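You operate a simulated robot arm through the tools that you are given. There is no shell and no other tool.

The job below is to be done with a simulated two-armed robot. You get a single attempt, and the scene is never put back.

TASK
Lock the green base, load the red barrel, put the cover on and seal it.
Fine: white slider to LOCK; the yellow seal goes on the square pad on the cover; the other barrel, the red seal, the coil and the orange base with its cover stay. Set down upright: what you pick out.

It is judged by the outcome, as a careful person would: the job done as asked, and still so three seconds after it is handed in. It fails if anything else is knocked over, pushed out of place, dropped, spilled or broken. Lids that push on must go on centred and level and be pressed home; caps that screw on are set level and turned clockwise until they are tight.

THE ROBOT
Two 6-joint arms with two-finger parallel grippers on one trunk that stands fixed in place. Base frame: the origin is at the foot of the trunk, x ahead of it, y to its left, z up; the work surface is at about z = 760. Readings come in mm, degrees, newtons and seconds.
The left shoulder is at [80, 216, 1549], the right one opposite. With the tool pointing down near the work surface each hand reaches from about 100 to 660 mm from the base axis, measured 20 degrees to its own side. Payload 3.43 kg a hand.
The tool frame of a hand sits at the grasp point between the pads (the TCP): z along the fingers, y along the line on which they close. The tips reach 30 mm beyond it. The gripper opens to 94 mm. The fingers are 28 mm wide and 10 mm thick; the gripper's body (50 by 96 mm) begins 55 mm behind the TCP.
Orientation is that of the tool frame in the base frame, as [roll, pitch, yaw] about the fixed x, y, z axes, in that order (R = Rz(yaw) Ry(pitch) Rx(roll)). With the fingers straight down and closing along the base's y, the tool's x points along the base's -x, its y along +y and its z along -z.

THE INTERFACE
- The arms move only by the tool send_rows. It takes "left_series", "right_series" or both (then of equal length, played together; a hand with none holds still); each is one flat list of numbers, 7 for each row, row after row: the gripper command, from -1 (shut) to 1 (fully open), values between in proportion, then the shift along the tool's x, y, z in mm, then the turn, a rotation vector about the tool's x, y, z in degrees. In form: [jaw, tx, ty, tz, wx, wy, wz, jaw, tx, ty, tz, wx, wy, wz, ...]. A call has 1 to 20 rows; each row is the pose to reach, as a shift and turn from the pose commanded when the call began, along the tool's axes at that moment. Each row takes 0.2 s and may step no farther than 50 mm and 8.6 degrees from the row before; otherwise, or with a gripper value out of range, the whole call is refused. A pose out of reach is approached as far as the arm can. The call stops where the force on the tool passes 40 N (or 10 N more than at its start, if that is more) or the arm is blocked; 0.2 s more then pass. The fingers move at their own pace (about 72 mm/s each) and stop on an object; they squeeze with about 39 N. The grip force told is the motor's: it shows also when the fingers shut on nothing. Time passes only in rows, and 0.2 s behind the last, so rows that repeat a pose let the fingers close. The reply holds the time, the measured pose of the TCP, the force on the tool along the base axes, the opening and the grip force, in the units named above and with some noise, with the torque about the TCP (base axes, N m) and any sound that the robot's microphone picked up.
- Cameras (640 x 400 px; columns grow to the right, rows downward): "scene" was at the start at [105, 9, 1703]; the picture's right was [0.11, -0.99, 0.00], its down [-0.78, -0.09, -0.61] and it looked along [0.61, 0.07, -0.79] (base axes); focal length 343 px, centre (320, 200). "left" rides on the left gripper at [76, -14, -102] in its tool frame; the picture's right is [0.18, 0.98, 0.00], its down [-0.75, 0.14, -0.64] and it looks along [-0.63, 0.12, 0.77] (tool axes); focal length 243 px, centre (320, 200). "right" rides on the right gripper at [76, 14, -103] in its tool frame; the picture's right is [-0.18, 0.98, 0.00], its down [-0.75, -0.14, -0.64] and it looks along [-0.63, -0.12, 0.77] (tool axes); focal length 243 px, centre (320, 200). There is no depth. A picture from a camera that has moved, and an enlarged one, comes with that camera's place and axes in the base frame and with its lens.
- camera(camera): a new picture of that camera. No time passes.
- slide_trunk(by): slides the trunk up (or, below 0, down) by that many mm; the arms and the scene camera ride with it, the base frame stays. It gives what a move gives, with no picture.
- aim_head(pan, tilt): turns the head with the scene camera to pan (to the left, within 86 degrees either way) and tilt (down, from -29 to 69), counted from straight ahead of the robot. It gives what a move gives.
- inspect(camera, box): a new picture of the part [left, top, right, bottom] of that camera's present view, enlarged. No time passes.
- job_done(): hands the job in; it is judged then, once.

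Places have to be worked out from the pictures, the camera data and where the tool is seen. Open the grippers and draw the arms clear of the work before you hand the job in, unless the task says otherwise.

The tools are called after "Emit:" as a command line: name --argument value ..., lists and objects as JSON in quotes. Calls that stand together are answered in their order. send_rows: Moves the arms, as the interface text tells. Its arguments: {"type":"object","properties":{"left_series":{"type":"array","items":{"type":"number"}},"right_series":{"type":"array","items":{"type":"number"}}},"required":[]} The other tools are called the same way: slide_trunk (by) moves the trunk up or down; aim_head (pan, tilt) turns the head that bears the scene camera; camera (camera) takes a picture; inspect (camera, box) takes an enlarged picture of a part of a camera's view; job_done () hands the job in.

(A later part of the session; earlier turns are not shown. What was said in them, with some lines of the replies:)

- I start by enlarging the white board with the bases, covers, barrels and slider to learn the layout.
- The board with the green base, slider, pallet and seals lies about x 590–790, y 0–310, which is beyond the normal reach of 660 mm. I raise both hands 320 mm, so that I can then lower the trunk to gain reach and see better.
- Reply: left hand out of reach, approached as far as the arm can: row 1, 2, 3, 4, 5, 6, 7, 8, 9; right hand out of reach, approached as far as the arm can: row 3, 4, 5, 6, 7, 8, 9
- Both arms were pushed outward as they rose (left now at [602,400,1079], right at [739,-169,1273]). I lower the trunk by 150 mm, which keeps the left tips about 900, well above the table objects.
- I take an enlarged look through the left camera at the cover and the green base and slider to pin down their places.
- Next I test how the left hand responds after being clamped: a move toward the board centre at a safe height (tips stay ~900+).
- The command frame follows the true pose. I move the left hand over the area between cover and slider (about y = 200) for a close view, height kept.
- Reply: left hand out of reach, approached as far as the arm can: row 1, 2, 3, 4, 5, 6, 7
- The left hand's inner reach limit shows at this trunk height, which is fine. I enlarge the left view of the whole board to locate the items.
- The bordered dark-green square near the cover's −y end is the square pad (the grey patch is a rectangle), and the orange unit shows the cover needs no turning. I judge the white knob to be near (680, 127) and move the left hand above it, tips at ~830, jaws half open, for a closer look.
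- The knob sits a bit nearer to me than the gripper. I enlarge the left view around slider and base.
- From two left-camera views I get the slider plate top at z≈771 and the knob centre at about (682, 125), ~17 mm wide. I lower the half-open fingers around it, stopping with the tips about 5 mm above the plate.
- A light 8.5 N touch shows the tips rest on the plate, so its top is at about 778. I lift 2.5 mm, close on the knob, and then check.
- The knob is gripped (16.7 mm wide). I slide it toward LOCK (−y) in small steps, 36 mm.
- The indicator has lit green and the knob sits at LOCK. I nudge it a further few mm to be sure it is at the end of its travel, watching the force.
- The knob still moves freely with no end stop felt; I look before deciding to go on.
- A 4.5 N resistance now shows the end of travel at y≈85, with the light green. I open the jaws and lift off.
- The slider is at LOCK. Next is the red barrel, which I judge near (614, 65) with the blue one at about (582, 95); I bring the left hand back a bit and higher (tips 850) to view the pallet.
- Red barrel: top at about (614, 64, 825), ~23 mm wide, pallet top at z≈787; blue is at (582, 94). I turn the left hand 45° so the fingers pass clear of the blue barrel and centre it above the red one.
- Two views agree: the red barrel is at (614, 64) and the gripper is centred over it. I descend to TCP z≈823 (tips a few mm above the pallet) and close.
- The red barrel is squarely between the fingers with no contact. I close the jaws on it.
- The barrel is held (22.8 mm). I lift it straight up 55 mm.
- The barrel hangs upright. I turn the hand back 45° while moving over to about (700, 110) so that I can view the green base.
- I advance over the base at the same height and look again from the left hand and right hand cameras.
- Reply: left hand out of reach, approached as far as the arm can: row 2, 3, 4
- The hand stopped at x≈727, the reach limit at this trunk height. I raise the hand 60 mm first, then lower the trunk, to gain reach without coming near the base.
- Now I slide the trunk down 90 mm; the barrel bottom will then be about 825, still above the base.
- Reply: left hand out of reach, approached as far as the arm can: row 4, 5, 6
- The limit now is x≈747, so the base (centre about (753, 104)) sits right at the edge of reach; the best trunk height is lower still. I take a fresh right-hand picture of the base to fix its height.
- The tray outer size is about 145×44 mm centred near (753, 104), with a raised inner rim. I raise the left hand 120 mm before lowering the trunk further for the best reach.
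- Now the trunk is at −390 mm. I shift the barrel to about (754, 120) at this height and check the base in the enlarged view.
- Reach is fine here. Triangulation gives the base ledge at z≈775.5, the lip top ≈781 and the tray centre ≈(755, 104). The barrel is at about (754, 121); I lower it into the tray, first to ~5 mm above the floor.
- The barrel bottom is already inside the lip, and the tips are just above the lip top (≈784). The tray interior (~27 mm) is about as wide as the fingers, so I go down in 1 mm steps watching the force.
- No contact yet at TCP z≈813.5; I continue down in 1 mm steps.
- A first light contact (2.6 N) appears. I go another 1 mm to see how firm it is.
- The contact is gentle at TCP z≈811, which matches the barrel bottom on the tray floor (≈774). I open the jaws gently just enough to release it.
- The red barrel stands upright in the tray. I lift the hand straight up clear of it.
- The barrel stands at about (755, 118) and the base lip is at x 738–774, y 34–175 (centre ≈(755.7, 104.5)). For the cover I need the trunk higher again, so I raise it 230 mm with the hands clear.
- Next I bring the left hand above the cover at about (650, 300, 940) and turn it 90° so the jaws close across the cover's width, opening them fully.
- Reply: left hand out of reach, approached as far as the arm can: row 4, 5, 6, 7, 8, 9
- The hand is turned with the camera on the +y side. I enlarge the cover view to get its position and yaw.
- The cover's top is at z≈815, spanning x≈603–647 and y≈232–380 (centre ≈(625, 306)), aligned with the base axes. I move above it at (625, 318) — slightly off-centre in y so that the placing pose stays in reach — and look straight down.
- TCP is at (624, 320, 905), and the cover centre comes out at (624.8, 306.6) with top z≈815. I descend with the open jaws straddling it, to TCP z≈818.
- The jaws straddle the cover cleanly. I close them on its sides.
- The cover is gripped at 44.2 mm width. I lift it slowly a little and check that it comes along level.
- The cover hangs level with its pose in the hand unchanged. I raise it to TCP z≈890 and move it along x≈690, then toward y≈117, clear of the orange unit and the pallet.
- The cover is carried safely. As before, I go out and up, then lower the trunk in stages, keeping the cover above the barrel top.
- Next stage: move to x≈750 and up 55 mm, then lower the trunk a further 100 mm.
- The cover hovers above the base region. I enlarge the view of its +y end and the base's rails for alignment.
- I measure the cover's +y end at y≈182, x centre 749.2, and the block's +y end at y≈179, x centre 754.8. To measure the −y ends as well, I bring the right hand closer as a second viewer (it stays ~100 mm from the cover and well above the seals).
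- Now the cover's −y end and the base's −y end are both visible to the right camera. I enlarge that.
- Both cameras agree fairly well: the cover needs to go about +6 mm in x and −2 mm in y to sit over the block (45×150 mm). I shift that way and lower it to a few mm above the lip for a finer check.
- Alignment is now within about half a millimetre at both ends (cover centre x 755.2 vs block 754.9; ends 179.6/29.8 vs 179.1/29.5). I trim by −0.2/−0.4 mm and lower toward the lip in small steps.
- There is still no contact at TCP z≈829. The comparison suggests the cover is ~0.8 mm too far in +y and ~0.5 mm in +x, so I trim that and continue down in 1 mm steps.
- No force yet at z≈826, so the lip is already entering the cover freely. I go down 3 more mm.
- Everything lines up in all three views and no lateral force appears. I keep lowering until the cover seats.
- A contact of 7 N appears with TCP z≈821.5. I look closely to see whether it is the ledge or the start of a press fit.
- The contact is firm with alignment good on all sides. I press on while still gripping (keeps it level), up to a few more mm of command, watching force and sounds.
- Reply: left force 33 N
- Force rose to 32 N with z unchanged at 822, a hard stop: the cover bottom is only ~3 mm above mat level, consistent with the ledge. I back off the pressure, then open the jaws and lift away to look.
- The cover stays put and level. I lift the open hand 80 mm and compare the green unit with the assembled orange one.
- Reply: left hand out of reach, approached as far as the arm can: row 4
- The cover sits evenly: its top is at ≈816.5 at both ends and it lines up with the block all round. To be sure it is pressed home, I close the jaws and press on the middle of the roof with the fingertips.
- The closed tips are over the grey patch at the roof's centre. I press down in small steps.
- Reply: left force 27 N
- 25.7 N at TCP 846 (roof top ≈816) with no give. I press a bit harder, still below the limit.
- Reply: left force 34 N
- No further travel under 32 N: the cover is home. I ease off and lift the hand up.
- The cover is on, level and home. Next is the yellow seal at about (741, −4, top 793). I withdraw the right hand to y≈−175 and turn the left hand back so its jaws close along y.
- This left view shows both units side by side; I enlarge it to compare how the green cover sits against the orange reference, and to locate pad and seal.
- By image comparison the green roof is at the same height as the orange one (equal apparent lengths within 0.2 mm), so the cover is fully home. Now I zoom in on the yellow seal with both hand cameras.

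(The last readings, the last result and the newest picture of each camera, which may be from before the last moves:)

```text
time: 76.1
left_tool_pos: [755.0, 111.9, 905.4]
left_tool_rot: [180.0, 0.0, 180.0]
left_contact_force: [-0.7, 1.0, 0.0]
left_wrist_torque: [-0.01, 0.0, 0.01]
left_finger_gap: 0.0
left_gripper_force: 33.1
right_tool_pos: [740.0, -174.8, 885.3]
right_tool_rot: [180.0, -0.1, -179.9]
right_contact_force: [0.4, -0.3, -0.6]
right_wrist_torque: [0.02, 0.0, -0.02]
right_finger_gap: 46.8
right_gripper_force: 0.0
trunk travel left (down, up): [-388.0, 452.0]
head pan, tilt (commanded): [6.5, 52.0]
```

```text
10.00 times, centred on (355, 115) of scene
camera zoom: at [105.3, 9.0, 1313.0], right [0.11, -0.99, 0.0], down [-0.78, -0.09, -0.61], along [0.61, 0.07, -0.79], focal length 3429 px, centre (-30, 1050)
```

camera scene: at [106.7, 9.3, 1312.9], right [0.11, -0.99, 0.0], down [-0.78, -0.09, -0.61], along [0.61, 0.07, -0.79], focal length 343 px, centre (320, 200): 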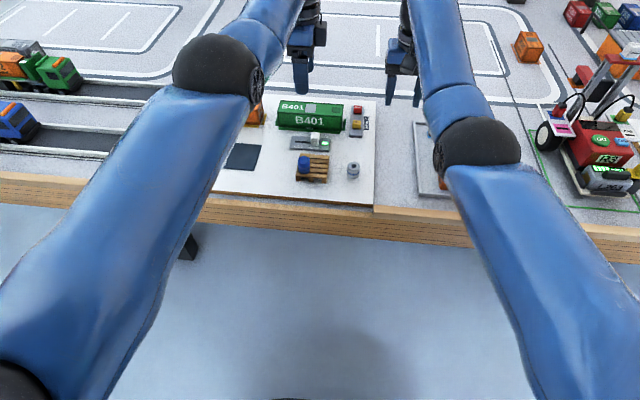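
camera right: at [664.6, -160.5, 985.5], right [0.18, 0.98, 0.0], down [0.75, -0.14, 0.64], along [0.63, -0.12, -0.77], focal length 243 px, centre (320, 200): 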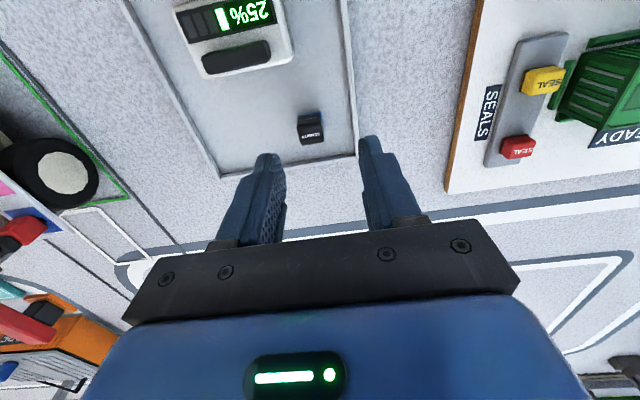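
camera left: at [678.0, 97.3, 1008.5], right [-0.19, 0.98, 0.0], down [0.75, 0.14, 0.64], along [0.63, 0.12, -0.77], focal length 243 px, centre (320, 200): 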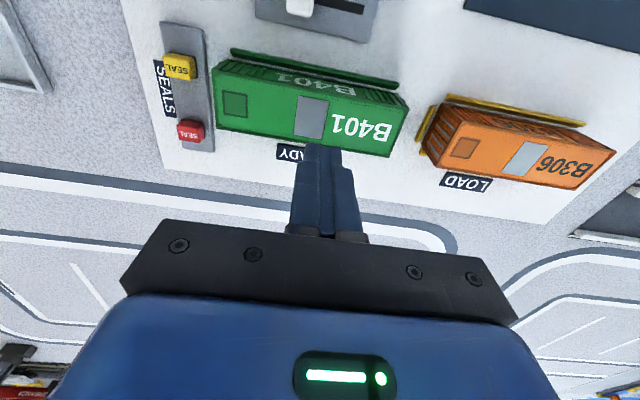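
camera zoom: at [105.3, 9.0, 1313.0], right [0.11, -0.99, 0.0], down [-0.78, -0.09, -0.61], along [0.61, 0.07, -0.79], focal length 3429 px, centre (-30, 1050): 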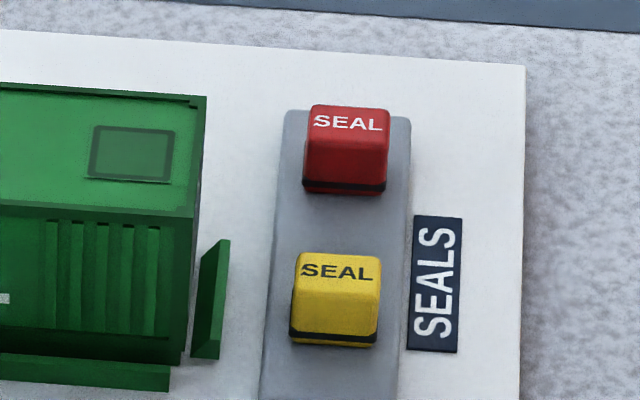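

The seal measures ≈20 mm (y) × 16 mm (x) with top z≈794.5, centred near (741, −5.5); the pad centre is ≈(753.5, 44.5) on the roof at z≈815.5. Both are ~12 mm beyond vertical reach, so I tilt the left hand 5° outward about the closing axis and move above the seal.

Emit:
send_rows --left_series '[-0.3, 3, -10, 5, 0, -5, 0, -0.3, 6, -35, 10, 0, -5, 0, -0.3, 9, -60, 12, 0, -5, 0, -0.3, 12, -85, 14, 0, -5, 0, -0.3, 15, -108, 16, 0, -5, 0, -0.3, 15, -116.8, 22, 0, -5, 0, -0.3, 15, -116.8, 32, 0, -5, 0, -0.3, 15, -116.8, 41, 0, -5, 0, -0.3, 15, -116.8, 41, 0, -5, 0]'

Emit:
camera --camera "left"

Emit:
inspect --camera "right" --box '[440, 0, 640, 200]'

Emit:
inspect --camera "scene" --box '[300, 60, 400, 150]'

```text
time: 78.1
left_tool_pos: [739.4, -4.6, 865.7]
left_tool_rot: [-179.9, 5.0, 180.0]
left_contact_force: [0.0, -0.6, 0.1]
left_wrist_torque: [0.0, -0.01, -0.01]
left_finger_gap: 32.9
left_gripper_force: 0.1
right_tool_pos: [740.2, -174.0, 884.3]
right_tool_rot: [-180.0, -0.1, -180.0]
right_contact_force: [0.8, -0.6, 0.8]
right_wrist_torque: [0.01, -0.02, 0.0]
right_finger_gap: 46.7
right_gripper_force: 0.1
trunk travel left (down, up): [-388.0, 452.0]
head pan, tilt (commanded): [6.5, 52.0]
```

```text
taken
camera left: at [653.5, -18.4, 960.5], right [-0.18, 0.98, -0.02], down [0.69, 0.14, 0.71], along [0.7, 0.12, -0.71], focal length 243 px, centre (320, 200)
```

left: 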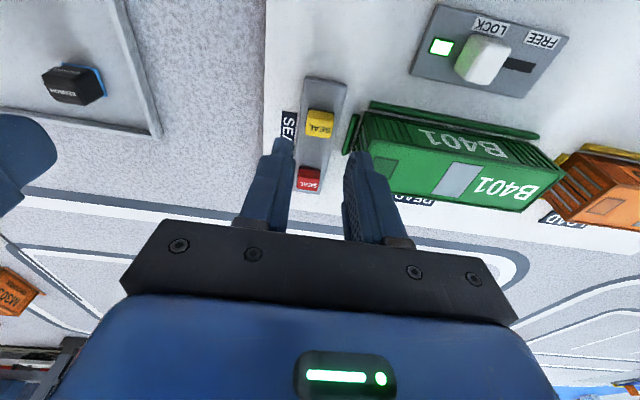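

```text
2.00 times, centred on (540, 100) of right
camera zoom: at [664.5, -160.5, 985.5], right [0.18, 0.98, 0.0], down [0.75, -0.14, 0.64], along [0.63, -0.12, -0.77], focal length 485 px, centre (-120, 400)
```

zoom: 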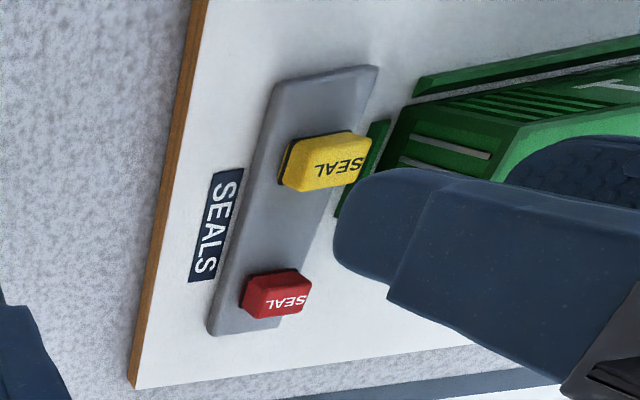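

```text
4.44 times, centred on (350, 105) of scene
camera zoom: at [105.1, 9.0, 1313.0], right [0.11, -0.99, 0.0], down [-0.78, -0.09, -0.61], along [0.61, 0.07, -0.79], focal length 1524 px, centre (187, 622)
```

zoom: 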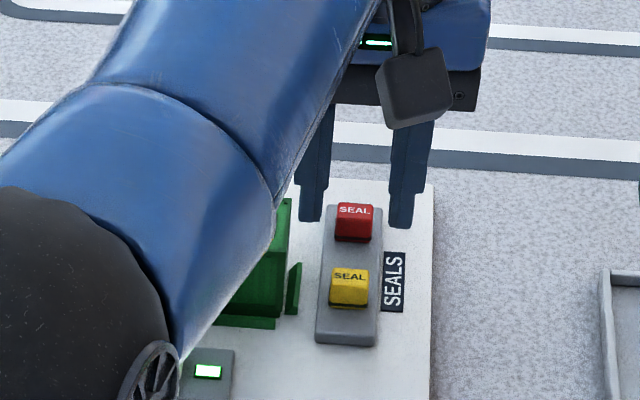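

The tilt gives the needed reach. I zoom on the seal between the fingers for final centring.

Emit:
inspect --camera "left" --box '[260, 70, 400, 210]'

```text
2.86 times, centred on (330, 140) of left
camera zoom: at [653.5, -18.4, 960.5], right [-0.18, 0.98, -0.02], down [0.69, 0.14, 0.71], along [0.7, 0.12, -0.71], focal length 693 px, centre (291, 371)
```

zoom: 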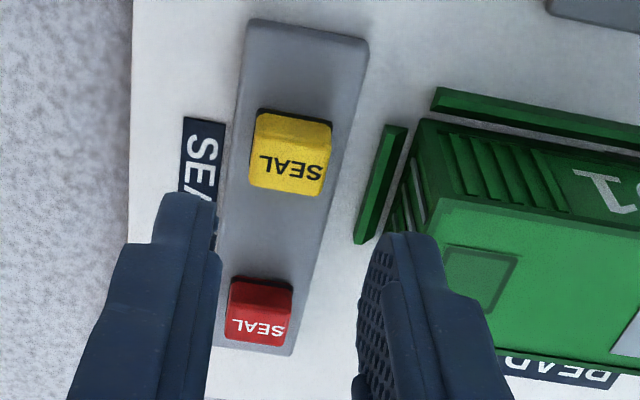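

The seal centre refines to (742.5, −4.9). I narrow the jaws to ~28 mm to stay clear of the green end rail and descend straight down so the tips reach z≈784 around it.

Emit:
send_rows --left_series '[-0.4, -1.13, -0.5, 10.1, 0, 0, 0, -0.4, 0.18, -0.5, 25.1, 0, 0, 0, -0.4, 1.31, -0.5, 38, 0, 0, 0, -0.4, 2.01, -0.5, 46, 0, 0, 0, -0.4, 2.45, -0.5, 51, 0, 0, 0, -0.4, 2.45, -0.5, 51, 0, 0, 0]'

Emit:
inspect --camera "left" --box '[220, 60, 420, 260]'

Emit:
inspect --camera "right" --box '[440, 0, 640, 200]'

```text
time: 79.5
left_tool_pos: [740.1, -4.8, 813.6]
left_tool_rot: [180.0, 5.0, -180.0]
left_contact_force: [-0.3, -0.2, 0.7]
left_wrist_torque: [0.01, 0.0, 0.03]
left_finger_gap: 28.1
left_gripper_force: 0.1
right_tool_pos: [739.7, -174.8, 883.3]
right_tool_rot: [180.0, -0.1, -180.0]
right_contact_force: [1.4, 0.1, -0.1]
right_wrist_torque: [0.02, 0.0, 0.02]
right_finger_gap: 46.8
right_gripper_force: 0.2
trunk travel left (down, up): [-388.0, 452.0]
head pan, tilt (commanded): [6.5, 52.0]
```

```text
2.00 times, centred on (320, 160) of left
camera zoom: at [655.8, -19.3, 909.3], right [-0.18, 0.98, -0.02], down [0.69, 0.14, 0.71], along [0.7, 0.12, -0.71], focal length 485 px, centre (320, 280)
```

zoom: 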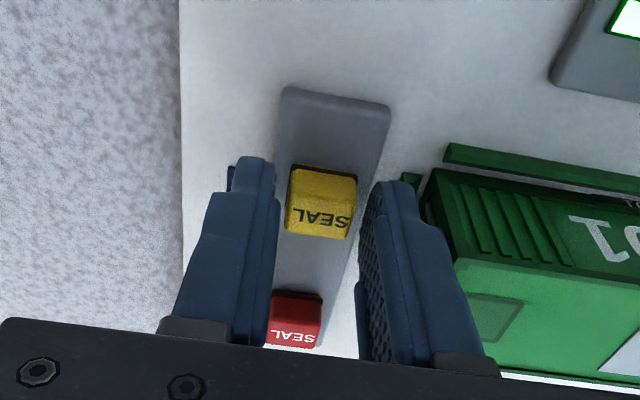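

```text
2.00 times, centred on (540, 100) of right
camera zoom: at [664.5, -160.5, 985.5], right [0.18, 0.98, 0.0], down [0.75, -0.14, 0.64], along [0.63, -0.12, -0.77], focal length 485 px, centre (-120, 400)
```

zoom: 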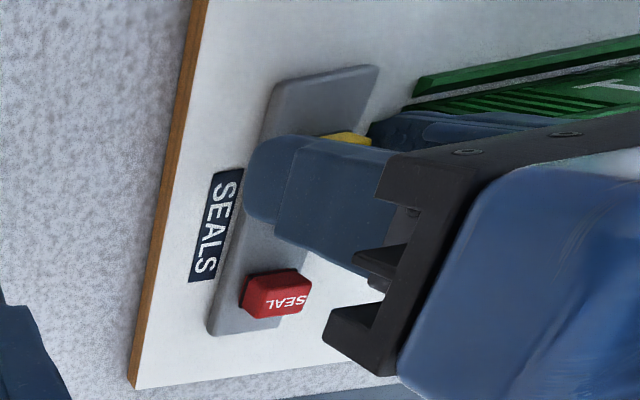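

The seal is centred between the fingertips with no contact. I close on it.

Emit:
send_rows --left_series '[-0.55, 0, 0, 0, 0, 0, 0, -0.8, 0, 0, 0, 0, 0, 0, -1, 0, 0, 0, 0, 0, 0, -1, 0, 0, 0, 0, 0, 0]'

Emit:
inspect --camera "left" --box '[220, 60, 420, 260]'

```text
time: 80.5
left_tool_pos: [739.8, -4.8, 813.6]
left_tool_rot: [180.0, 5.0, 180.0]
left_contact_force: [0.2, -0.3, 0.7]
left_wrist_torque: [-0.02, 0.0, 0.01]
left_finger_gap: 18.2
left_gripper_force: 38.8
right_tool_pos: [738.7, -174.0, 883.7]
right_tool_rot: [179.9, 0.0, 179.9]
right_contact_force: [-0.1, 0.1, 0.7]
right_wrist_torque: [0.03, 0.02, 0.0]
right_finger_gap: 47.3
right_gripper_force: 0.1
trunk travel left (down, up): [-388.0, 452.0]
head pan, tilt (commanded): [6.5, 52.0]
```

```text
2.00 times, centred on (320, 160) of left
camera zoom: at [655.9, -19.3, 909.4], right [-0.18, 0.98, -0.02], down [0.69, 0.14, 0.71], along [0.7, 0.12, -0.71], focal length 485 px, centre (320, 280)
```

zoom: 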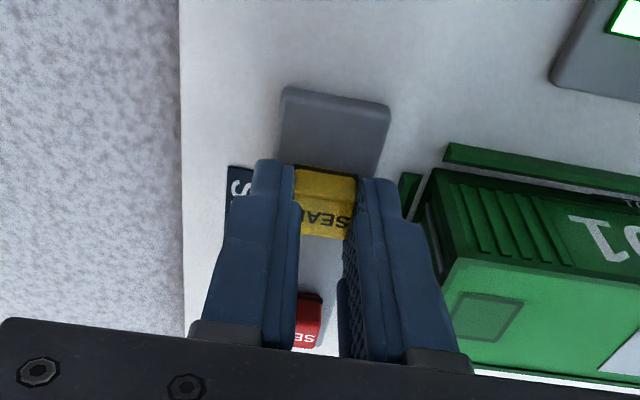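

The seal is held (18.2 mm). I lift it straight up 60 mm.

Emit:
send_rows --left_series '[-1, -0.26, 0, -3, 0, 0, 0, -1, -0.87, 0, -10, 0, 0, 0, -1, -2.2, 0, -25, 0, 0, 0, -1, -3.9, 0, -45, 0, 0, 0, -1, -5.2, 0, -59.8, 0, 0, 0, -1, -5.2, 0, -59.8, 0, 0, 0]'

Emit:
camera --camera "left"

Emit:
inspect --camera "scene" --box '[300, 60, 400, 150]'

```text
time: 81.9
left_tool_pos: [741.2, -4.5, 874.3]
left_tool_rot: [180.0, 4.9, -180.0]
left_contact_force: [0.4, 0.2, 0.0]
left_wrist_torque: [0.01, 0.0, -0.03]
left_finger_gap: 17.7
left_gripper_force: 39.3
right_tool_pos: [740.5, -174.3, 884.1]
right_tool_rot: [-180.0, -0.1, 180.0]
right_contact_force: [1.1, -1.4, -0.7]
right_wrist_torque: [-0.02, -0.01, 0.0]
right_finger_gap: 46.8
right_gripper_force: 0.0
trunk travel left (down, up): [-388.0, 452.0]
head pan, tilt (commanded): [6.5, 52.0]
```

```text
taken
camera left: at [656.0, -19.3, 969.3], right [-0.18, 0.98, -0.02], down [0.69, 0.14, 0.71], along [0.7, 0.12, -0.71], focal length 243 px, centre (320, 200)
```

left: 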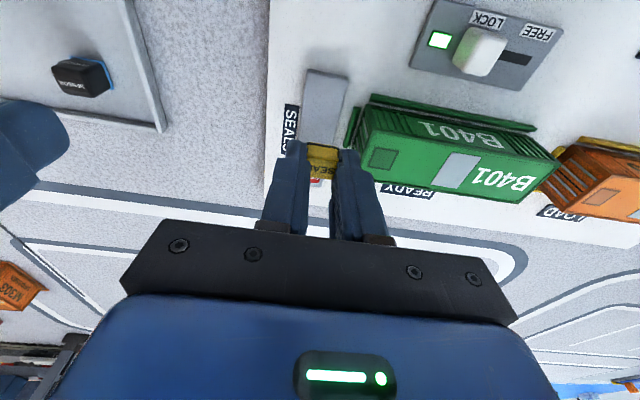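

```text
4.44 times, centred on (350, 105) of scene
camera zoom: at [105.4, 9.0, 1313.0], right [0.11, -0.99, 0.0], down [-0.78, -0.09, -0.61], along [0.61, 0.07, -0.79], focal length 1524 px, centre (187, 622)
```

zoom: 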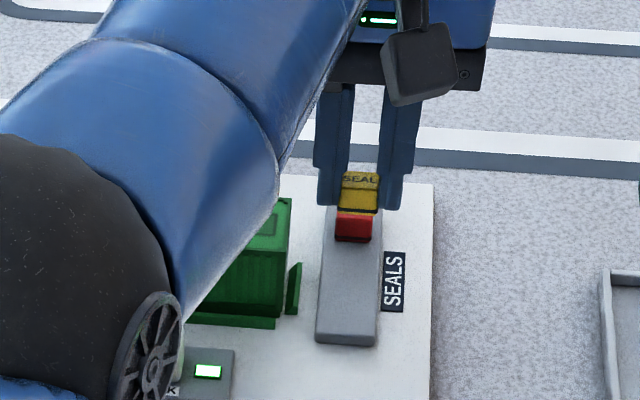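

The seal is lifted level. I zoom the left and right views to pin down the square pad's centre from here.

Emit:
inspect --camera "left" --box '[320, 80, 480, 220]'

Emit:
inspect --camera "right" --box '[500, 20, 640, 160]'

```text
2.86 times, centred on (400, 150) of left
camera zoom: at [656.0, -19.3, 969.3], right [-0.18, 0.98, -0.02], down [0.69, 0.14, 0.71], along [0.7, 0.12, -0.71], focal length 693 px, centre (91, 343)
```

zoom: 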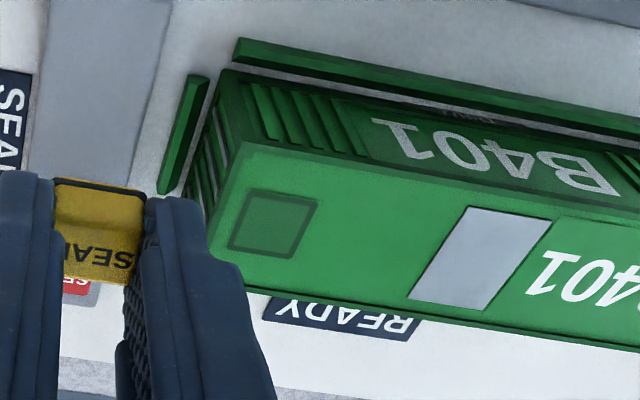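

```text
2.86 times, centred on (570, 90) of right
camera zoom: at [664.7, -160.5, 985.4], right [0.18, 0.98, 0.0], down [0.75, -0.14, 0.64], along [0.63, -0.12, -0.77], focal length 693 px, centre (-394, 514)
```

zoom: 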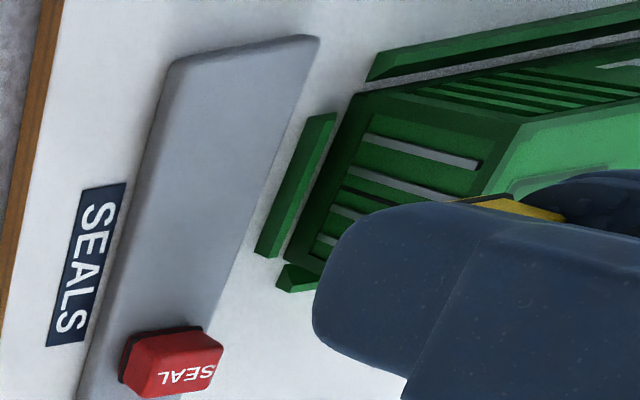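

The pad centre comes out at (753.8, 45.1) on the roof. I carry the seal there, staying at this height (seal bottom ≈838, roof ≈816).

Emit:
send_rows --left_series '[-1, -4, 18, 0.35, 0, 0, 0, -1, -8, 36, 0.7, 0, 0, 0, -1, -11.3, 50.3, 1, 0, 0, 0, -1, -11.3, 50.3, 1, 0, 0, 0]'

Emit:
inspect --camera "left" --box '[240, 80, 440, 240]'

Emit:
inspect --camera "right" --box '[500, 20, 640, 160]'

Emit:
inspect --camera "scene" --box '[280, 60, 380, 150]'

```text
time: 82.9
left_tool_pos: [752.8, 45.4, 873.8]
left_tool_rot: [-180.0, 5.1, 179.9]
left_contact_force: [0.8, 0.3, -0.5]
left_wrist_torque: [0.0, -0.01, 0.0]
left_finger_gap: 17.9
left_gripper_force: 39.0
right_tool_pos: [739.7, -174.2, 883.4]
right_tool_rot: [180.0, -0.1, -179.9]
right_contact_force: [0.0, -0.1, 0.1]
right_wrist_torque: [0.0, -0.01, 0.01]
right_finger_gap: 47.1
right_gripper_force: 0.1
trunk travel left (down, up): [-388.0, 452.0]
head pan, tilt (commanded): [6.5, 52.0]
```

```text
2.50 times, centred on (340, 160) of left
camera zoom: at [667.6, 30.3, 969.6], right [-0.18, 0.98, -0.02], down [0.69, 0.14, 0.71], along [0.7, 0.12, -0.71], focal length 606 px, centre (270, 300)
```

zoom: 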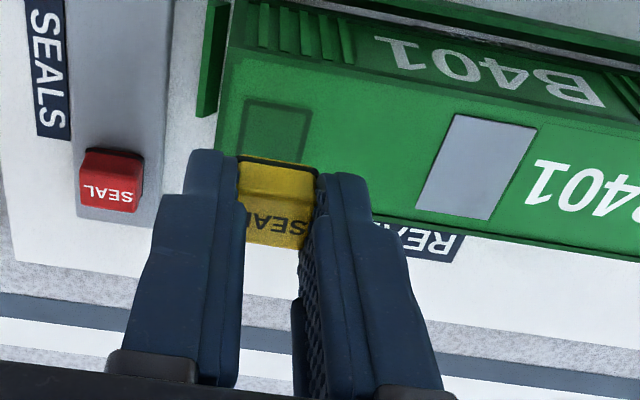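

```text
2.86 times, centred on (570, 90) of right
camera zoom: at [664.6, -160.7, 985.5], right [0.18, 0.98, 0.0], down [0.75, -0.14, 0.64], along [0.63, -0.12, -0.77], focal length 693 px, centre (-394, 514)
```

zoom: 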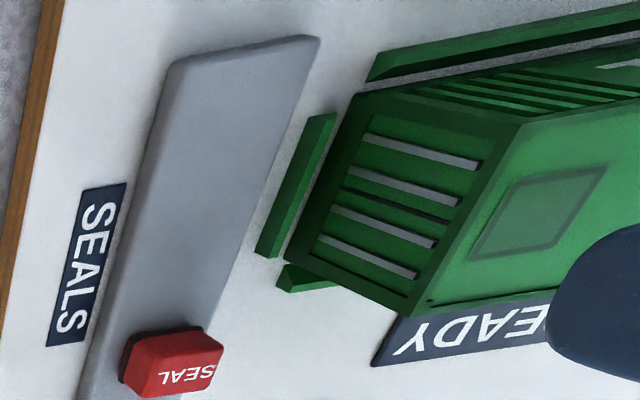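

```text
4.44 times, centred on (330, 105) of scene
camera zoom: at [105.2, 8.7, 1313.0], right [0.11, -0.99, 0.0], down [-0.78, -0.09, -0.61], along [0.61, 0.07, -0.79], focal length 1524 px, centre (276, 622)
```

zoom: 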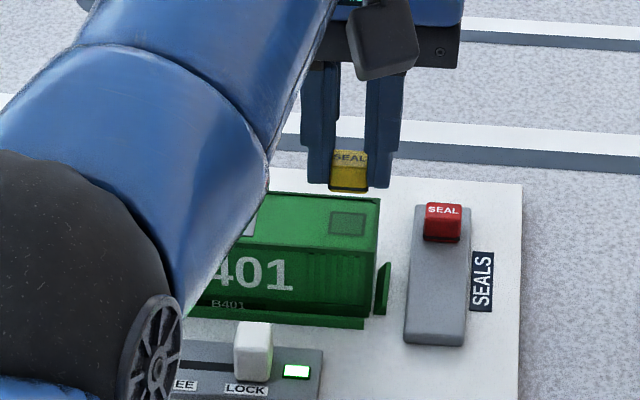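

The seal is over the pad (seal ≈(754.3, 44.7), pad ≈(753.6, 44.9)). I lower it to about 2 mm above the roof.

Emit:
send_rows --left_series '[-1, 1, 0.2, 8, 0, 0, 0, -1, 1.5, 0.2, 14, 0, 0, 0, -1, 1.9, 0.2, 18, 0, 0, 0, -1, 2.1, 0.2, 20, 0, 0, 0, -1, 2.1, 0.2, 20, 0, 0, 0]'

Emit:
inspect --camera "left" --box '[240, 80, 440, 240]'

Emit:
inspect --camera "scene" --box '[310, 80, 370, 130]'

Emit:
inspect --camera "right" --box '[500, 20, 640, 160]'

```text
time: 84.1
left_tool_pos: [753.0, 44.3, 854.9]
left_tool_rot: [-180.0, 5.0, -179.9]
left_contact_force: [0.0, -0.4, -0.1]
left_wrist_torque: [-0.02, -0.01, -0.01]
left_finger_gap: 18.2
left_gripper_force: 39.3
right_tool_pos: [740.5, -174.5, 884.2]
right_tool_rot: [-180.0, -0.1, -180.0]
right_contact_force: [0.2, -0.2, 0.0]
right_wrist_torque: [-0.02, 0.0, 0.03]
right_finger_gap: 46.8
right_gripper_force: 0.0
trunk travel left (down, up): [-388.0, 452.0]
head pan, tilt (commanded): [6.5, 52.0]
```

```text
2.50 times, centred on (340, 160) of left
camera zoom: at [667.2, 30.3, 949.1], right [-0.18, 0.98, -0.02], down [0.69, 0.14, 0.71], along [0.7, 0.12, -0.71], focal length 606 px, centre (270, 300)
```

zoom: 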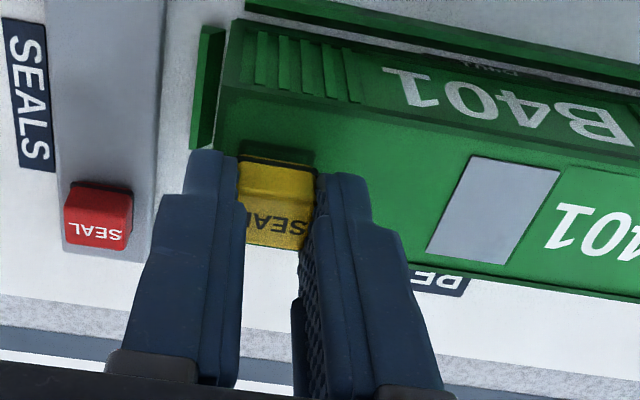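

```text
8.00 times, centred on (340, 105) of scene
camera zoom: at [105.2, 9.0, 1313.0], right [0.11, -0.99, 0.0], down [-0.78, -0.09, -0.61], along [0.61, 0.07, -0.79], focal length 2743 px, centre (160, 960)
```

zoom: 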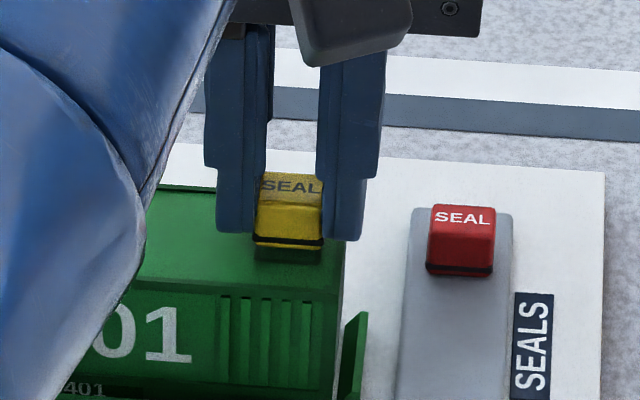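

```text
2.86 times, centred on (570, 90) of right
camera zoom: at [664.6, -160.5, 985.5], right [0.18, 0.98, 0.0], down [0.75, -0.14, 0.64], along [0.63, -0.12, -0.77], focal length 693 px, centre (-394, 514)
```

zoom: 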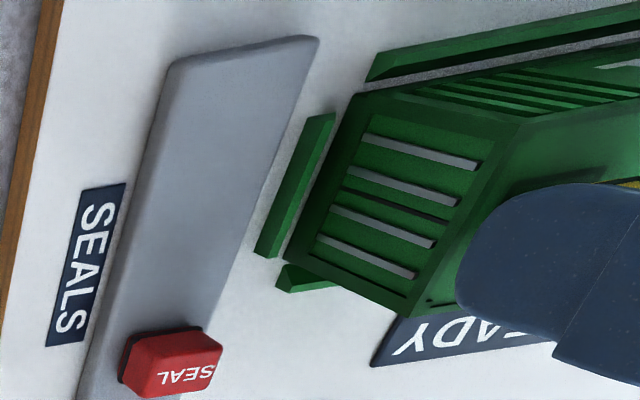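

The seal and pad line up in y in the scene view; the seal is ~0.7 mm far in x, which I trim while lowering in 1 mm steps to contact.

Emit:
send_rows --left_series '[-1, 0.7, 0, 0, 0, 0, 0, -1, 0.8, 0, 1, 0, 0, 0, -1, 0.9, 0, 2, 0, 0, 0, -1, 0.9, 0, 2, 0, 0, 0]'

```text
time: 85.1
left_tool_pos: [752.4, 45.9, 850.4]
left_tool_rot: [-180.0, 5.0, -180.0]
left_contact_force: [-0.4, -0.5, 0.4]
left_wrist_torque: [0.02, -0.05, 0.0]
left_finger_gap: 18.0
left_gripper_force: 39.0
right_tool_pos: [740.1, -175.2, 884.3]
right_tool_rot: [-180.0, -0.2, 180.0]
right_contact_force: [-0.4, -0.1, 0.1]
right_wrist_torque: [-0.04, 0.01, -0.01]
right_finger_gap: 46.7
right_gripper_force: 0.1
trunk travel left (down, up): [-388.0, 452.0]
head pan, tilt (commanded): [6.5, 52.0]
```

No contact yet; I lower another 2 mm.

Emit:
send_rows --left_series '[-1, 0.1, 0, 1, 0, 0, 0, -1, 0.2, 0, 2, 0, 0, 0, -1, 0.2, 0, 2, 0, 0, 0]'

Emit:
inspect --camera "scene" --box '[310, 80, 370, 130]'

Emit:
inspect --camera "left" --box '[240, 80, 440, 240]'

```text
time: 85.9
left_tool_pos: [749.7, 45.1, 851.0]
left_tool_rot: [179.9, 5.1, 180.0]
left_contact_force: [0.2, 0.3, 5.2]
left_wrist_torque: [-0.03, -0.02, 0.0]
left_finger_gap: 17.9
left_gripper_force: 38.9
right_tool_pos: [740.7, -173.3, 884.5]
right_tool_rot: [180.0, 0.0, -180.0]
right_contact_force: [-0.3, -0.9, 0.7]
right_wrist_torque: [0.05, 0.01, 0.04]
right_finger_gap: 47.0
right_gripper_force: 0.0
trunk travel left (down, up): [-388.0, 452.0]
head pan, tilt (commanded): [6.5, 52.0]
```

```text
8.00 times, centred on (340, 105) of scene
camera zoom: at [104.2, 8.9, 1313.2], right [0.11, -0.99, 0.0], down [-0.78, -0.09, -0.62], along [0.61, 0.07, -0.79], focal length 2743 px, centre (160, 960)
```

zoom: 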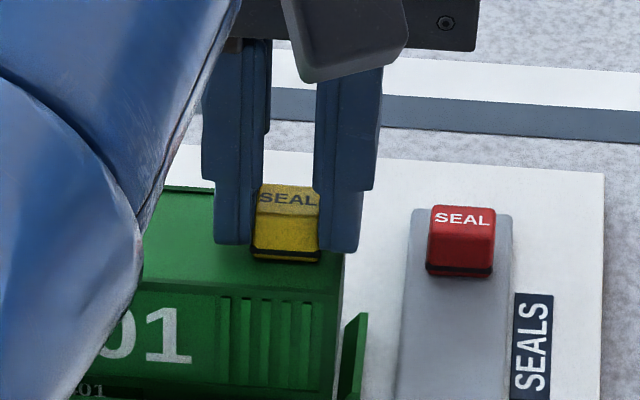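

```text
2.50 times, centred on (340, 160) of left
camera zoom: at [665.8, 30.9, 945.8], right [-0.18, 0.98, -0.02], down [0.69, 0.14, 0.71], along [0.7, 0.12, -0.71], focal length 606 px, centre (270, 300)
```

zoom: 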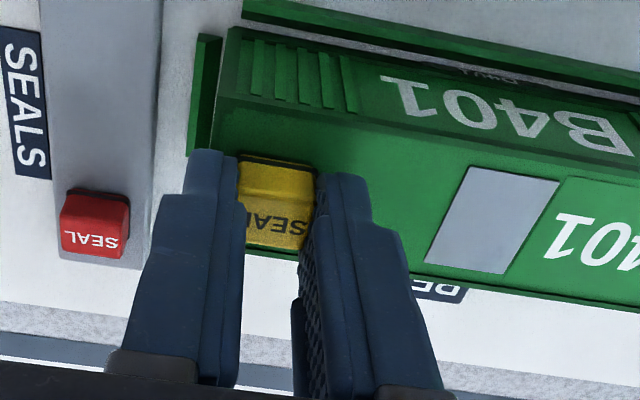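

Contact (5 N): the seal is on the roof. I zoom in closely to check its position over the pad before letting go.

Emit:
inspect --camera "left" --box '[300, 90, 380, 150]'

Emit:
inspect --camera "scene" --box '[325, 95, 360, 120]'

```text
6.67 times, centred on (340, 120) of left
camera zoom: at [665.8, 30.9, 945.8], right [-0.18, 0.98, -0.02], down [0.69, 0.14, 0.71], along [0.7, 0.12, -0.71], focal length 1618 px, centre (187, 733)
```

zoom: 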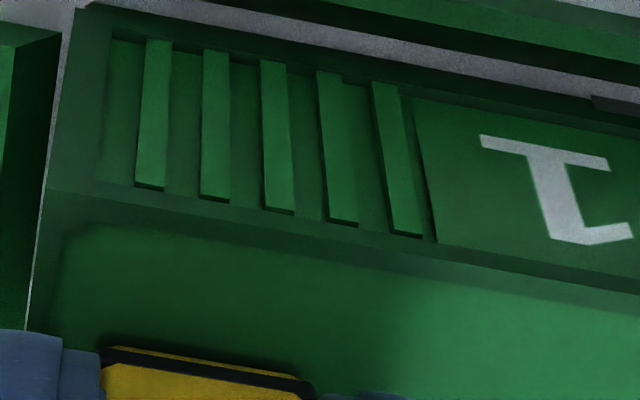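

```text
16.00 times, centred on (342, 108) of scene
camera zoom: at [104.2, 8.9, 1313.2], right [0.11, -0.99, 0.0], down [-0.78, -0.09, -0.62], along [0.61, 0.07, -0.79], focal length 5486 px, centre (-40, 1680)
```

zoom: 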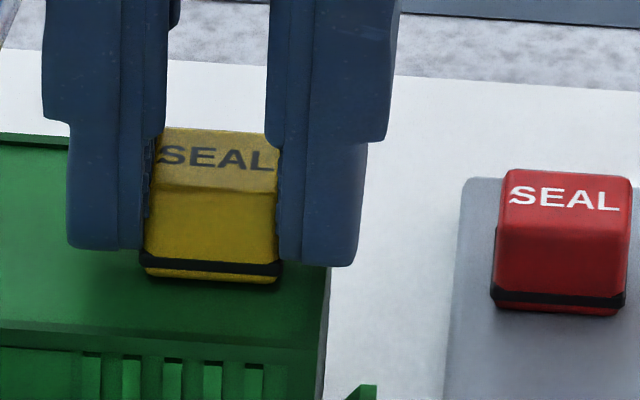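

The seal sits flat over the pad, centred within about a millimetre. I release it gently.

Emit:
send_rows --left_series '[-0.6, 0, 0, 0, 0, 0, 0, -0.5, 0, 0, 0, 0, 0, 0, -0.4, 0, 0, 0, 0, 0, 0, -0.3, 0, 0, 0, 0, 0, 0, -0.3, 0, 0, 0, 0, 0, 0]'

Emit:
inspect --camera "scene" --box '[325, 95, 360, 120]'

Emit:
inspect --camera "left" --box '[240, 80, 440, 240]'

```text
time: 87.1
left_tool_pos: [751.5, 45.1, 848.8]
left_tool_rot: [-180.0, 4.9, -180.0]
left_contact_force: [-0.5, 0.3, 0.4]
left_wrist_torque: [-0.01, 0.02, 0.0]
left_finger_gap: 33.0
left_gripper_force: 0.0
right_tool_pos: [739.8, -173.4, 883.0]
right_tool_rot: [180.0, 0.0, -179.9]
right_contact_force: [-0.1, -0.3, 0.6]
right_wrist_torque: [-0.04, 0.02, -0.01]
right_finger_gap: 47.2
right_gripper_force: 0.1
trunk travel left (down, up): [-388.0, 452.0]
head pan, tilt (commanded): [6.5, 52.0]
```

```text
16.00 times, centred on (342, 108) of scene
camera zoom: at [105.2, 8.9, 1313.0], right [0.11, -0.99, 0.0], down [-0.78, -0.09, -0.61], along [0.61, 0.07, -0.79], focal length 5486 px, centre (-40, 1680)
```

zoom: 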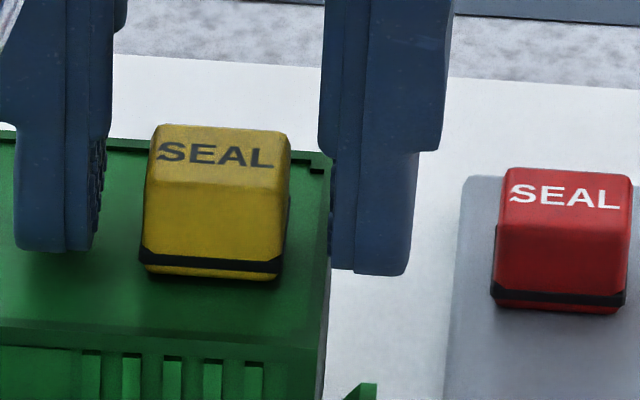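

```text
2.50 times, centred on (340, 160) of left
camera zoom: at [666.3, 30.9, 944.6], right [-0.18, 0.98, -0.02], down [0.69, 0.14, 0.71], along [0.7, 0.12, -0.71], focal length 606 px, centre (270, 300)
```

zoom: 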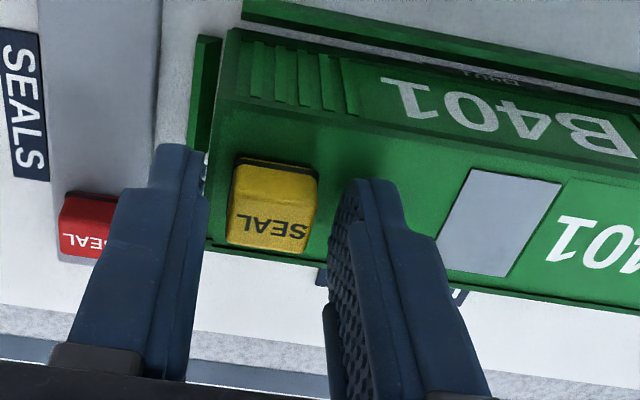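

The seal stays upright on the pad. I lift the hand straight up and look.

Emit:
send_rows --left_series '[-0.3, -0.5, 0, -6, 0, 0, 0, -0.3, -1.7, 0, -20, 0, 0, 0, -0.3, -3.5, 0, -40, 0, 0, 0, -0.3, -5.2, 0, -60, 0, 0, 0, -0.3, -5.2, 0, -60, 0, 0, 0]'

Emit:
inspect --camera "left" --box '[240, 60, 440, 200]'

Emit:
inspect --camera "right" --box '[500, 20, 640, 160]'

Emit:
inspect --camera "scene" --box '[300, 80, 370, 130]'

```text
time: 88.3
left_tool_pos: [750.9, 48.0, 909.2]
left_tool_rot: [-179.9, 5.0, 179.9]
left_contact_force: [0.6, -0.1, 0.5]
left_wrist_torque: [-0.03, 0.03, 0.02]
left_finger_gap: 32.7
left_gripper_force: 0.0
right_tool_pos: [741.1, -174.7, 884.1]
right_tool_rot: [-179.9, -0.1, 179.9]
right_contact_force: [0.0, -0.2, -0.5]
right_wrist_torque: [-0.01, 0.0, 0.0]
right_finger_gap: 47.2
right_gripper_force: 0.0
trunk travel left (down, up): [-388.0, 452.0]
head pan, tilt (commanded): [6.5, 52.0]
```

```text
2.86 times, centred on (340, 130) of left
camera zoom: at [666.3, 32.1, 1004.9], right [-0.18, 0.98, -0.02], down [0.69, 0.14, 0.71], along [0.7, 0.12, -0.71], focal length 693 px, centre (263, 400)
```

zoom: 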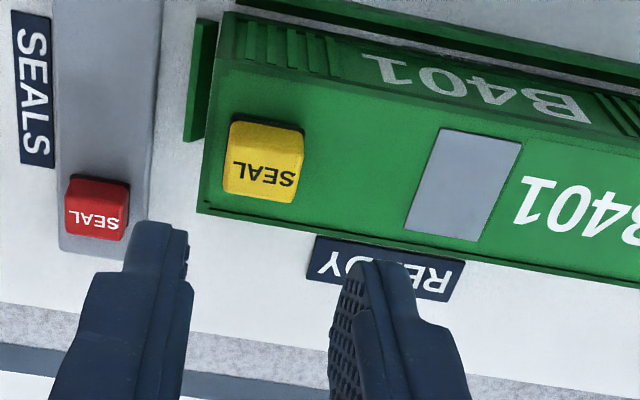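

```text
2.86 times, centred on (570, 90) of right
camera zoom: at [664.8, -160.5, 985.3], right [0.18, 0.98, 0.0], down [0.75, -0.14, 0.64], along [0.63, -0.12, -0.77], focal length 693 px, centre (-394, 514)
```

zoom: 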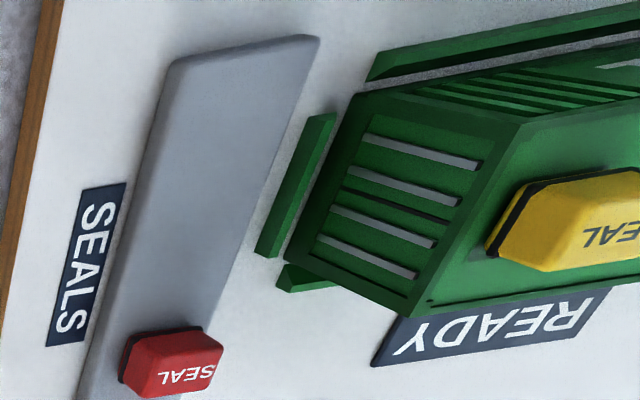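

```text
8.00 times, centred on (335, 105) of scene
camera zoom: at [105.5, 9.0, 1313.0], right [0.11, -0.99, 0.0], down [-0.78, -0.09, -0.61], along [0.61, 0.07, -0.79], focal length 2743 px, centre (200, 960)
```

zoom: 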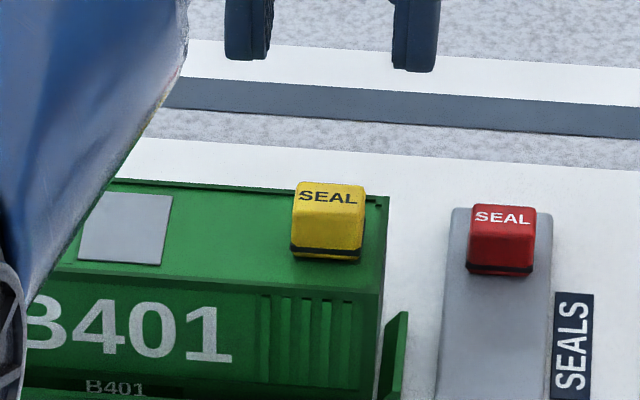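

The seal stands on the pad location. I zoom closely from three cameras to confirm how it covers the square pad.

Emit:
inspect --camera "right" --box '[590, 40, 640, 110]'

Emit:
inspect --camera "left" --box '[305, 80, 375, 140]'

Emit:
inspect --camera "scene" --box '[325, 95, 360, 120]'

```text
5.71 times, centred on (615, 75) of right
camera zoom: at [664.8, -160.5, 985.3], right [0.18, 0.98, 0.0], down [0.75, -0.14, 0.64], along [0.63, -0.12, -0.77], focal length 1386 px, centre (-1366, 914)
```

zoom: 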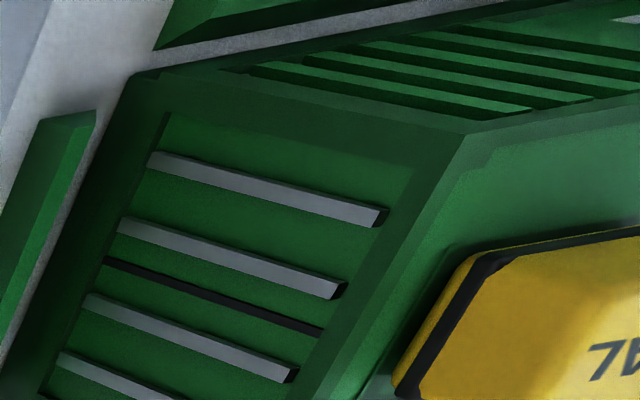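

```text
6.67 times, centred on (340, 110) of left
camera zoom: at [666.3, 32.1, 1004.9], right [-0.18, 0.98, -0.02], down [0.69, 0.14, 0.71], along [0.7, 0.12, -0.71], focal length 1618 px, centre (187, 800)
```

zoom: 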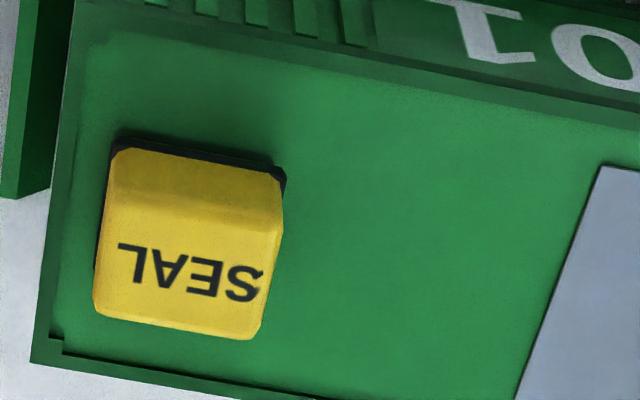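

```text
16.00 times, centred on (342, 108) of scene
camera zoom: at [105.5, 9.0, 1313.0], right [0.11, -0.99, 0.0], down [-0.78, -0.09, -0.61], along [0.61, 0.07, -0.79], focal length 5486 px, centre (-40, 1680)
```

zoom: 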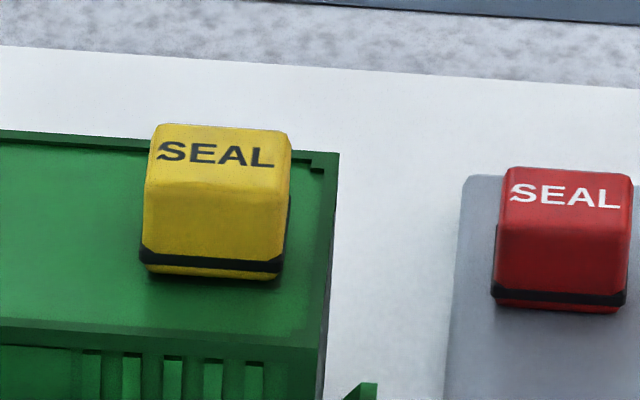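

The seal covers the pad: its band spans y≈35–56 and x≈746–761, centred on the pad at (753.6, 44.9) within about 1 mm. I raise the trunk so that both hands leave the work area straight upward.

Emit:
slide_trunk --by 240

Emit:
send_rows --left_series '[0, 0, 10, 0, 0, 5, 0, 0.5, 0, 45, 0, 0, 5, 0, 1, 0, 90, 0, 0, 5, 0, 1, 5, 135, 0, 0, 5, 0, 1, 10, 180, 0, 0, 5, 0, 1, 20, 225, 0, 0, 5, 0, 1, 30, 260, 0, 0, 5, 0, 1, 30, 260, 0, 0, 5, 0]' --right_series '[0.5, 0, 0, 0, 0, 0, 0, 1, 0, 0, 0, 0, 0, 0, 1, 0, -10, 0, 0, 0, 0, 1, 0, -20, 0, 0, 0, 0, 1, 0, -30, 0, 0, 0, 0, 1, 0, -40, 0, 0, 0, 0, 1, 0, -50, 0, 0, 0, 0, 1, 0, -50, 0, 0, 0, 0]'

Emit:
camera --camera "scene"

Emit:
camera --camera "left"

```text
time: 90.8
left_tool_pos: [750.8, 47.0, 1147.8]
left_tool_rot: [-180.0, 5.0, -180.0]
left_contact_force: [-0.4, -0.1, 0.6]
left_wrist_torque: [-0.01, 0.02, -0.03]
left_finger_gap: 32.8
left_gripper_force: 0.1
right_tool_pos: [740.0, -174.2, 1123.9]
right_tool_rot: [179.9, -0.1, 180.0]
right_contact_force: [0.1, -0.4, -0.6]
right_wrist_torque: [0.0, 0.01, 0.01]
right_finger_gap: 47.1
right_gripper_force: 0.0
trunk travel left (down, up): [-628.0, 212.0]
head pan, tilt (commanded): [6.5, 52.0]
```

```text
time: 92.6
left_tool_pos: [752.4, 310.5, 1148.5]
left_tool_rot: [-180.0, -0.1, 180.0]
left_contact_force: [-0.3, 1.4, 0.6]
left_wrist_torque: [-0.02, 0.02, -0.01]
left_finger_gap: 94.0
left_gripper_force: 0.1
left hand out of reach, approached as far as the arm can: row 1, 3, 4, 5, 6, 7, 8
right_tool_pos: [742.1, -225.3, 1122.0]
right_tool_rot: [180.0, -0.1, -179.9]
right_contact_force: [-0.3, -0.7, 0.4]
right_wrist_torque: [0.03, 0.01, -0.04]
right_finger_gap: 94.1
right_gripper_force: 0.1
trunk travel left (down, up): [-628.0, 212.0]
head pan, tilt (commanded): [6.5, 52.0]
```

```text
taken
camera scene: at [105.5, 8.5, 1553.0], right [0.11, -0.99, 0.0], down [-0.78, -0.09, -0.61], along [0.61, 0.07, -0.79], focal length 343 px, centre (320, 200)
```

scene: 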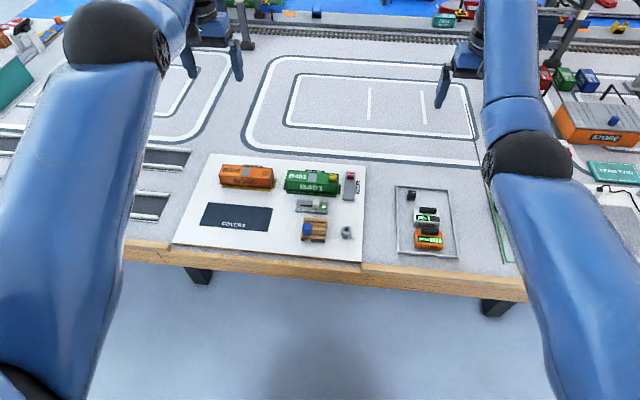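

```text
taken
camera left: at [676.2, 296.2, 1252.0], right [-0.18, 0.98, 0.0], down [0.75, 0.14, 0.64], along [0.63, 0.12, -0.77], focal length 243 px, centre (320, 200)
```

left: 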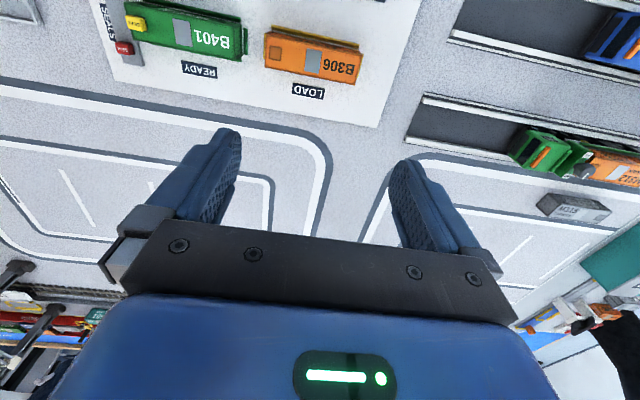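

The arms are clear with the jaws open. I take one last enlarged look at the whole board to check every item.

Emit:
inspect --camera "scene" --box '[180, 145, 370, 265]'

Emit:
inspect --camera "scene" --box '[270, 155, 370, 250]'

Emit:
inspect --camera "left" --box '[80, 0, 400, 110]'

```text
3.33 times, centred on (275, 205) of scene
camera zoom: at [105.5, 8.5, 1553.0], right [0.11, -0.99, 0.0], down [-0.78, -0.09, -0.61], along [0.61, 0.07, -0.79], focal length 1143 px, centre (470, 183)
```

zoom: 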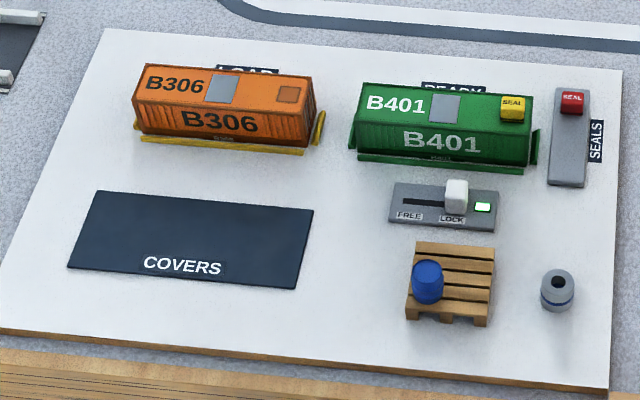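

```text
4.21 times, centred on (320, 202) of scene
camera zoom: at [105.5, 8.5, 1553.0], right [0.11, -0.99, 0.0], down [-0.78, -0.09, -0.61], along [0.61, 0.07, -0.79], focal length 1444 px, centre (320, 190)
```

zoom: 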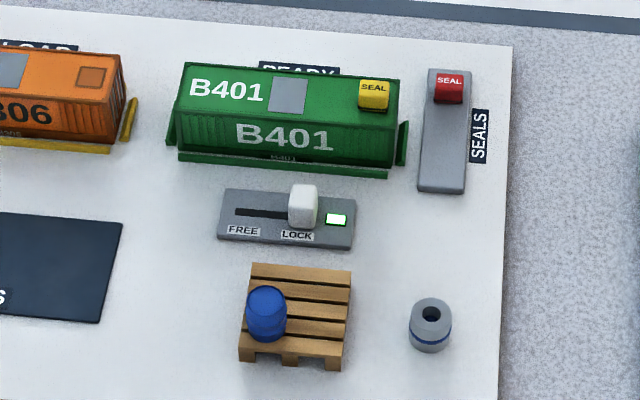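

```text
2.00 times, centred on (240, 55) of left
camera zoom: at [676.2, 296.2, 1252.0], right [-0.18, 0.98, 0.0], down [0.75, 0.14, 0.64], along [0.63, 0.12, -0.77], focal length 485 px, centre (480, 490)
```

zoom: 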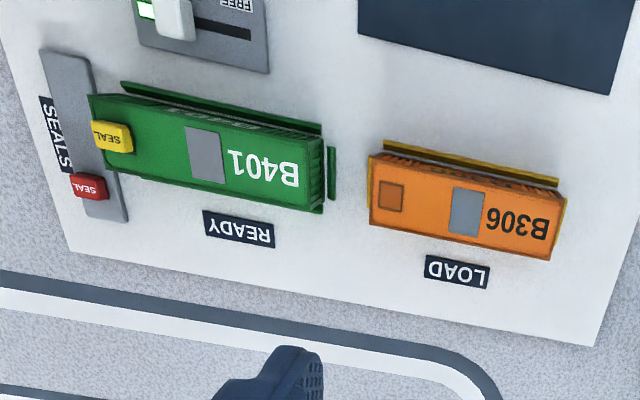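

Everything checks out: the slider is at LOCK with its light green, the cover is level and home with the red barrel inside, and the yellow seal is on the square pad. The blue barrel, red seal, coil and orange unit look untouched, and the arms are clear with jaws open, so I hand the job in.

Emit:
job_done

```text
The job is handed in.
```

The job is done and handed in; I don't have the judge's result.

- **Slider:** it is at LOCK, pushed to the end of its travel, and its light is green.
- **Red barrel:** it was standing upright inside the green base before the cover went on.
- **Cover:** it sits level on the base. It did not move under about 32 N pressed on the middle of the roof, and it sits at the same height as the orange one.
- **Yellow seal:** it stands on the square pad, about 1 mm from its centre by my measurement. I set it down with about 5 N and did not press it further.

In the last pictures, the blue barrel, red seal, coil and the orange base with its cover look as they were at the start. Both arms are clear of the work with the grippers open.
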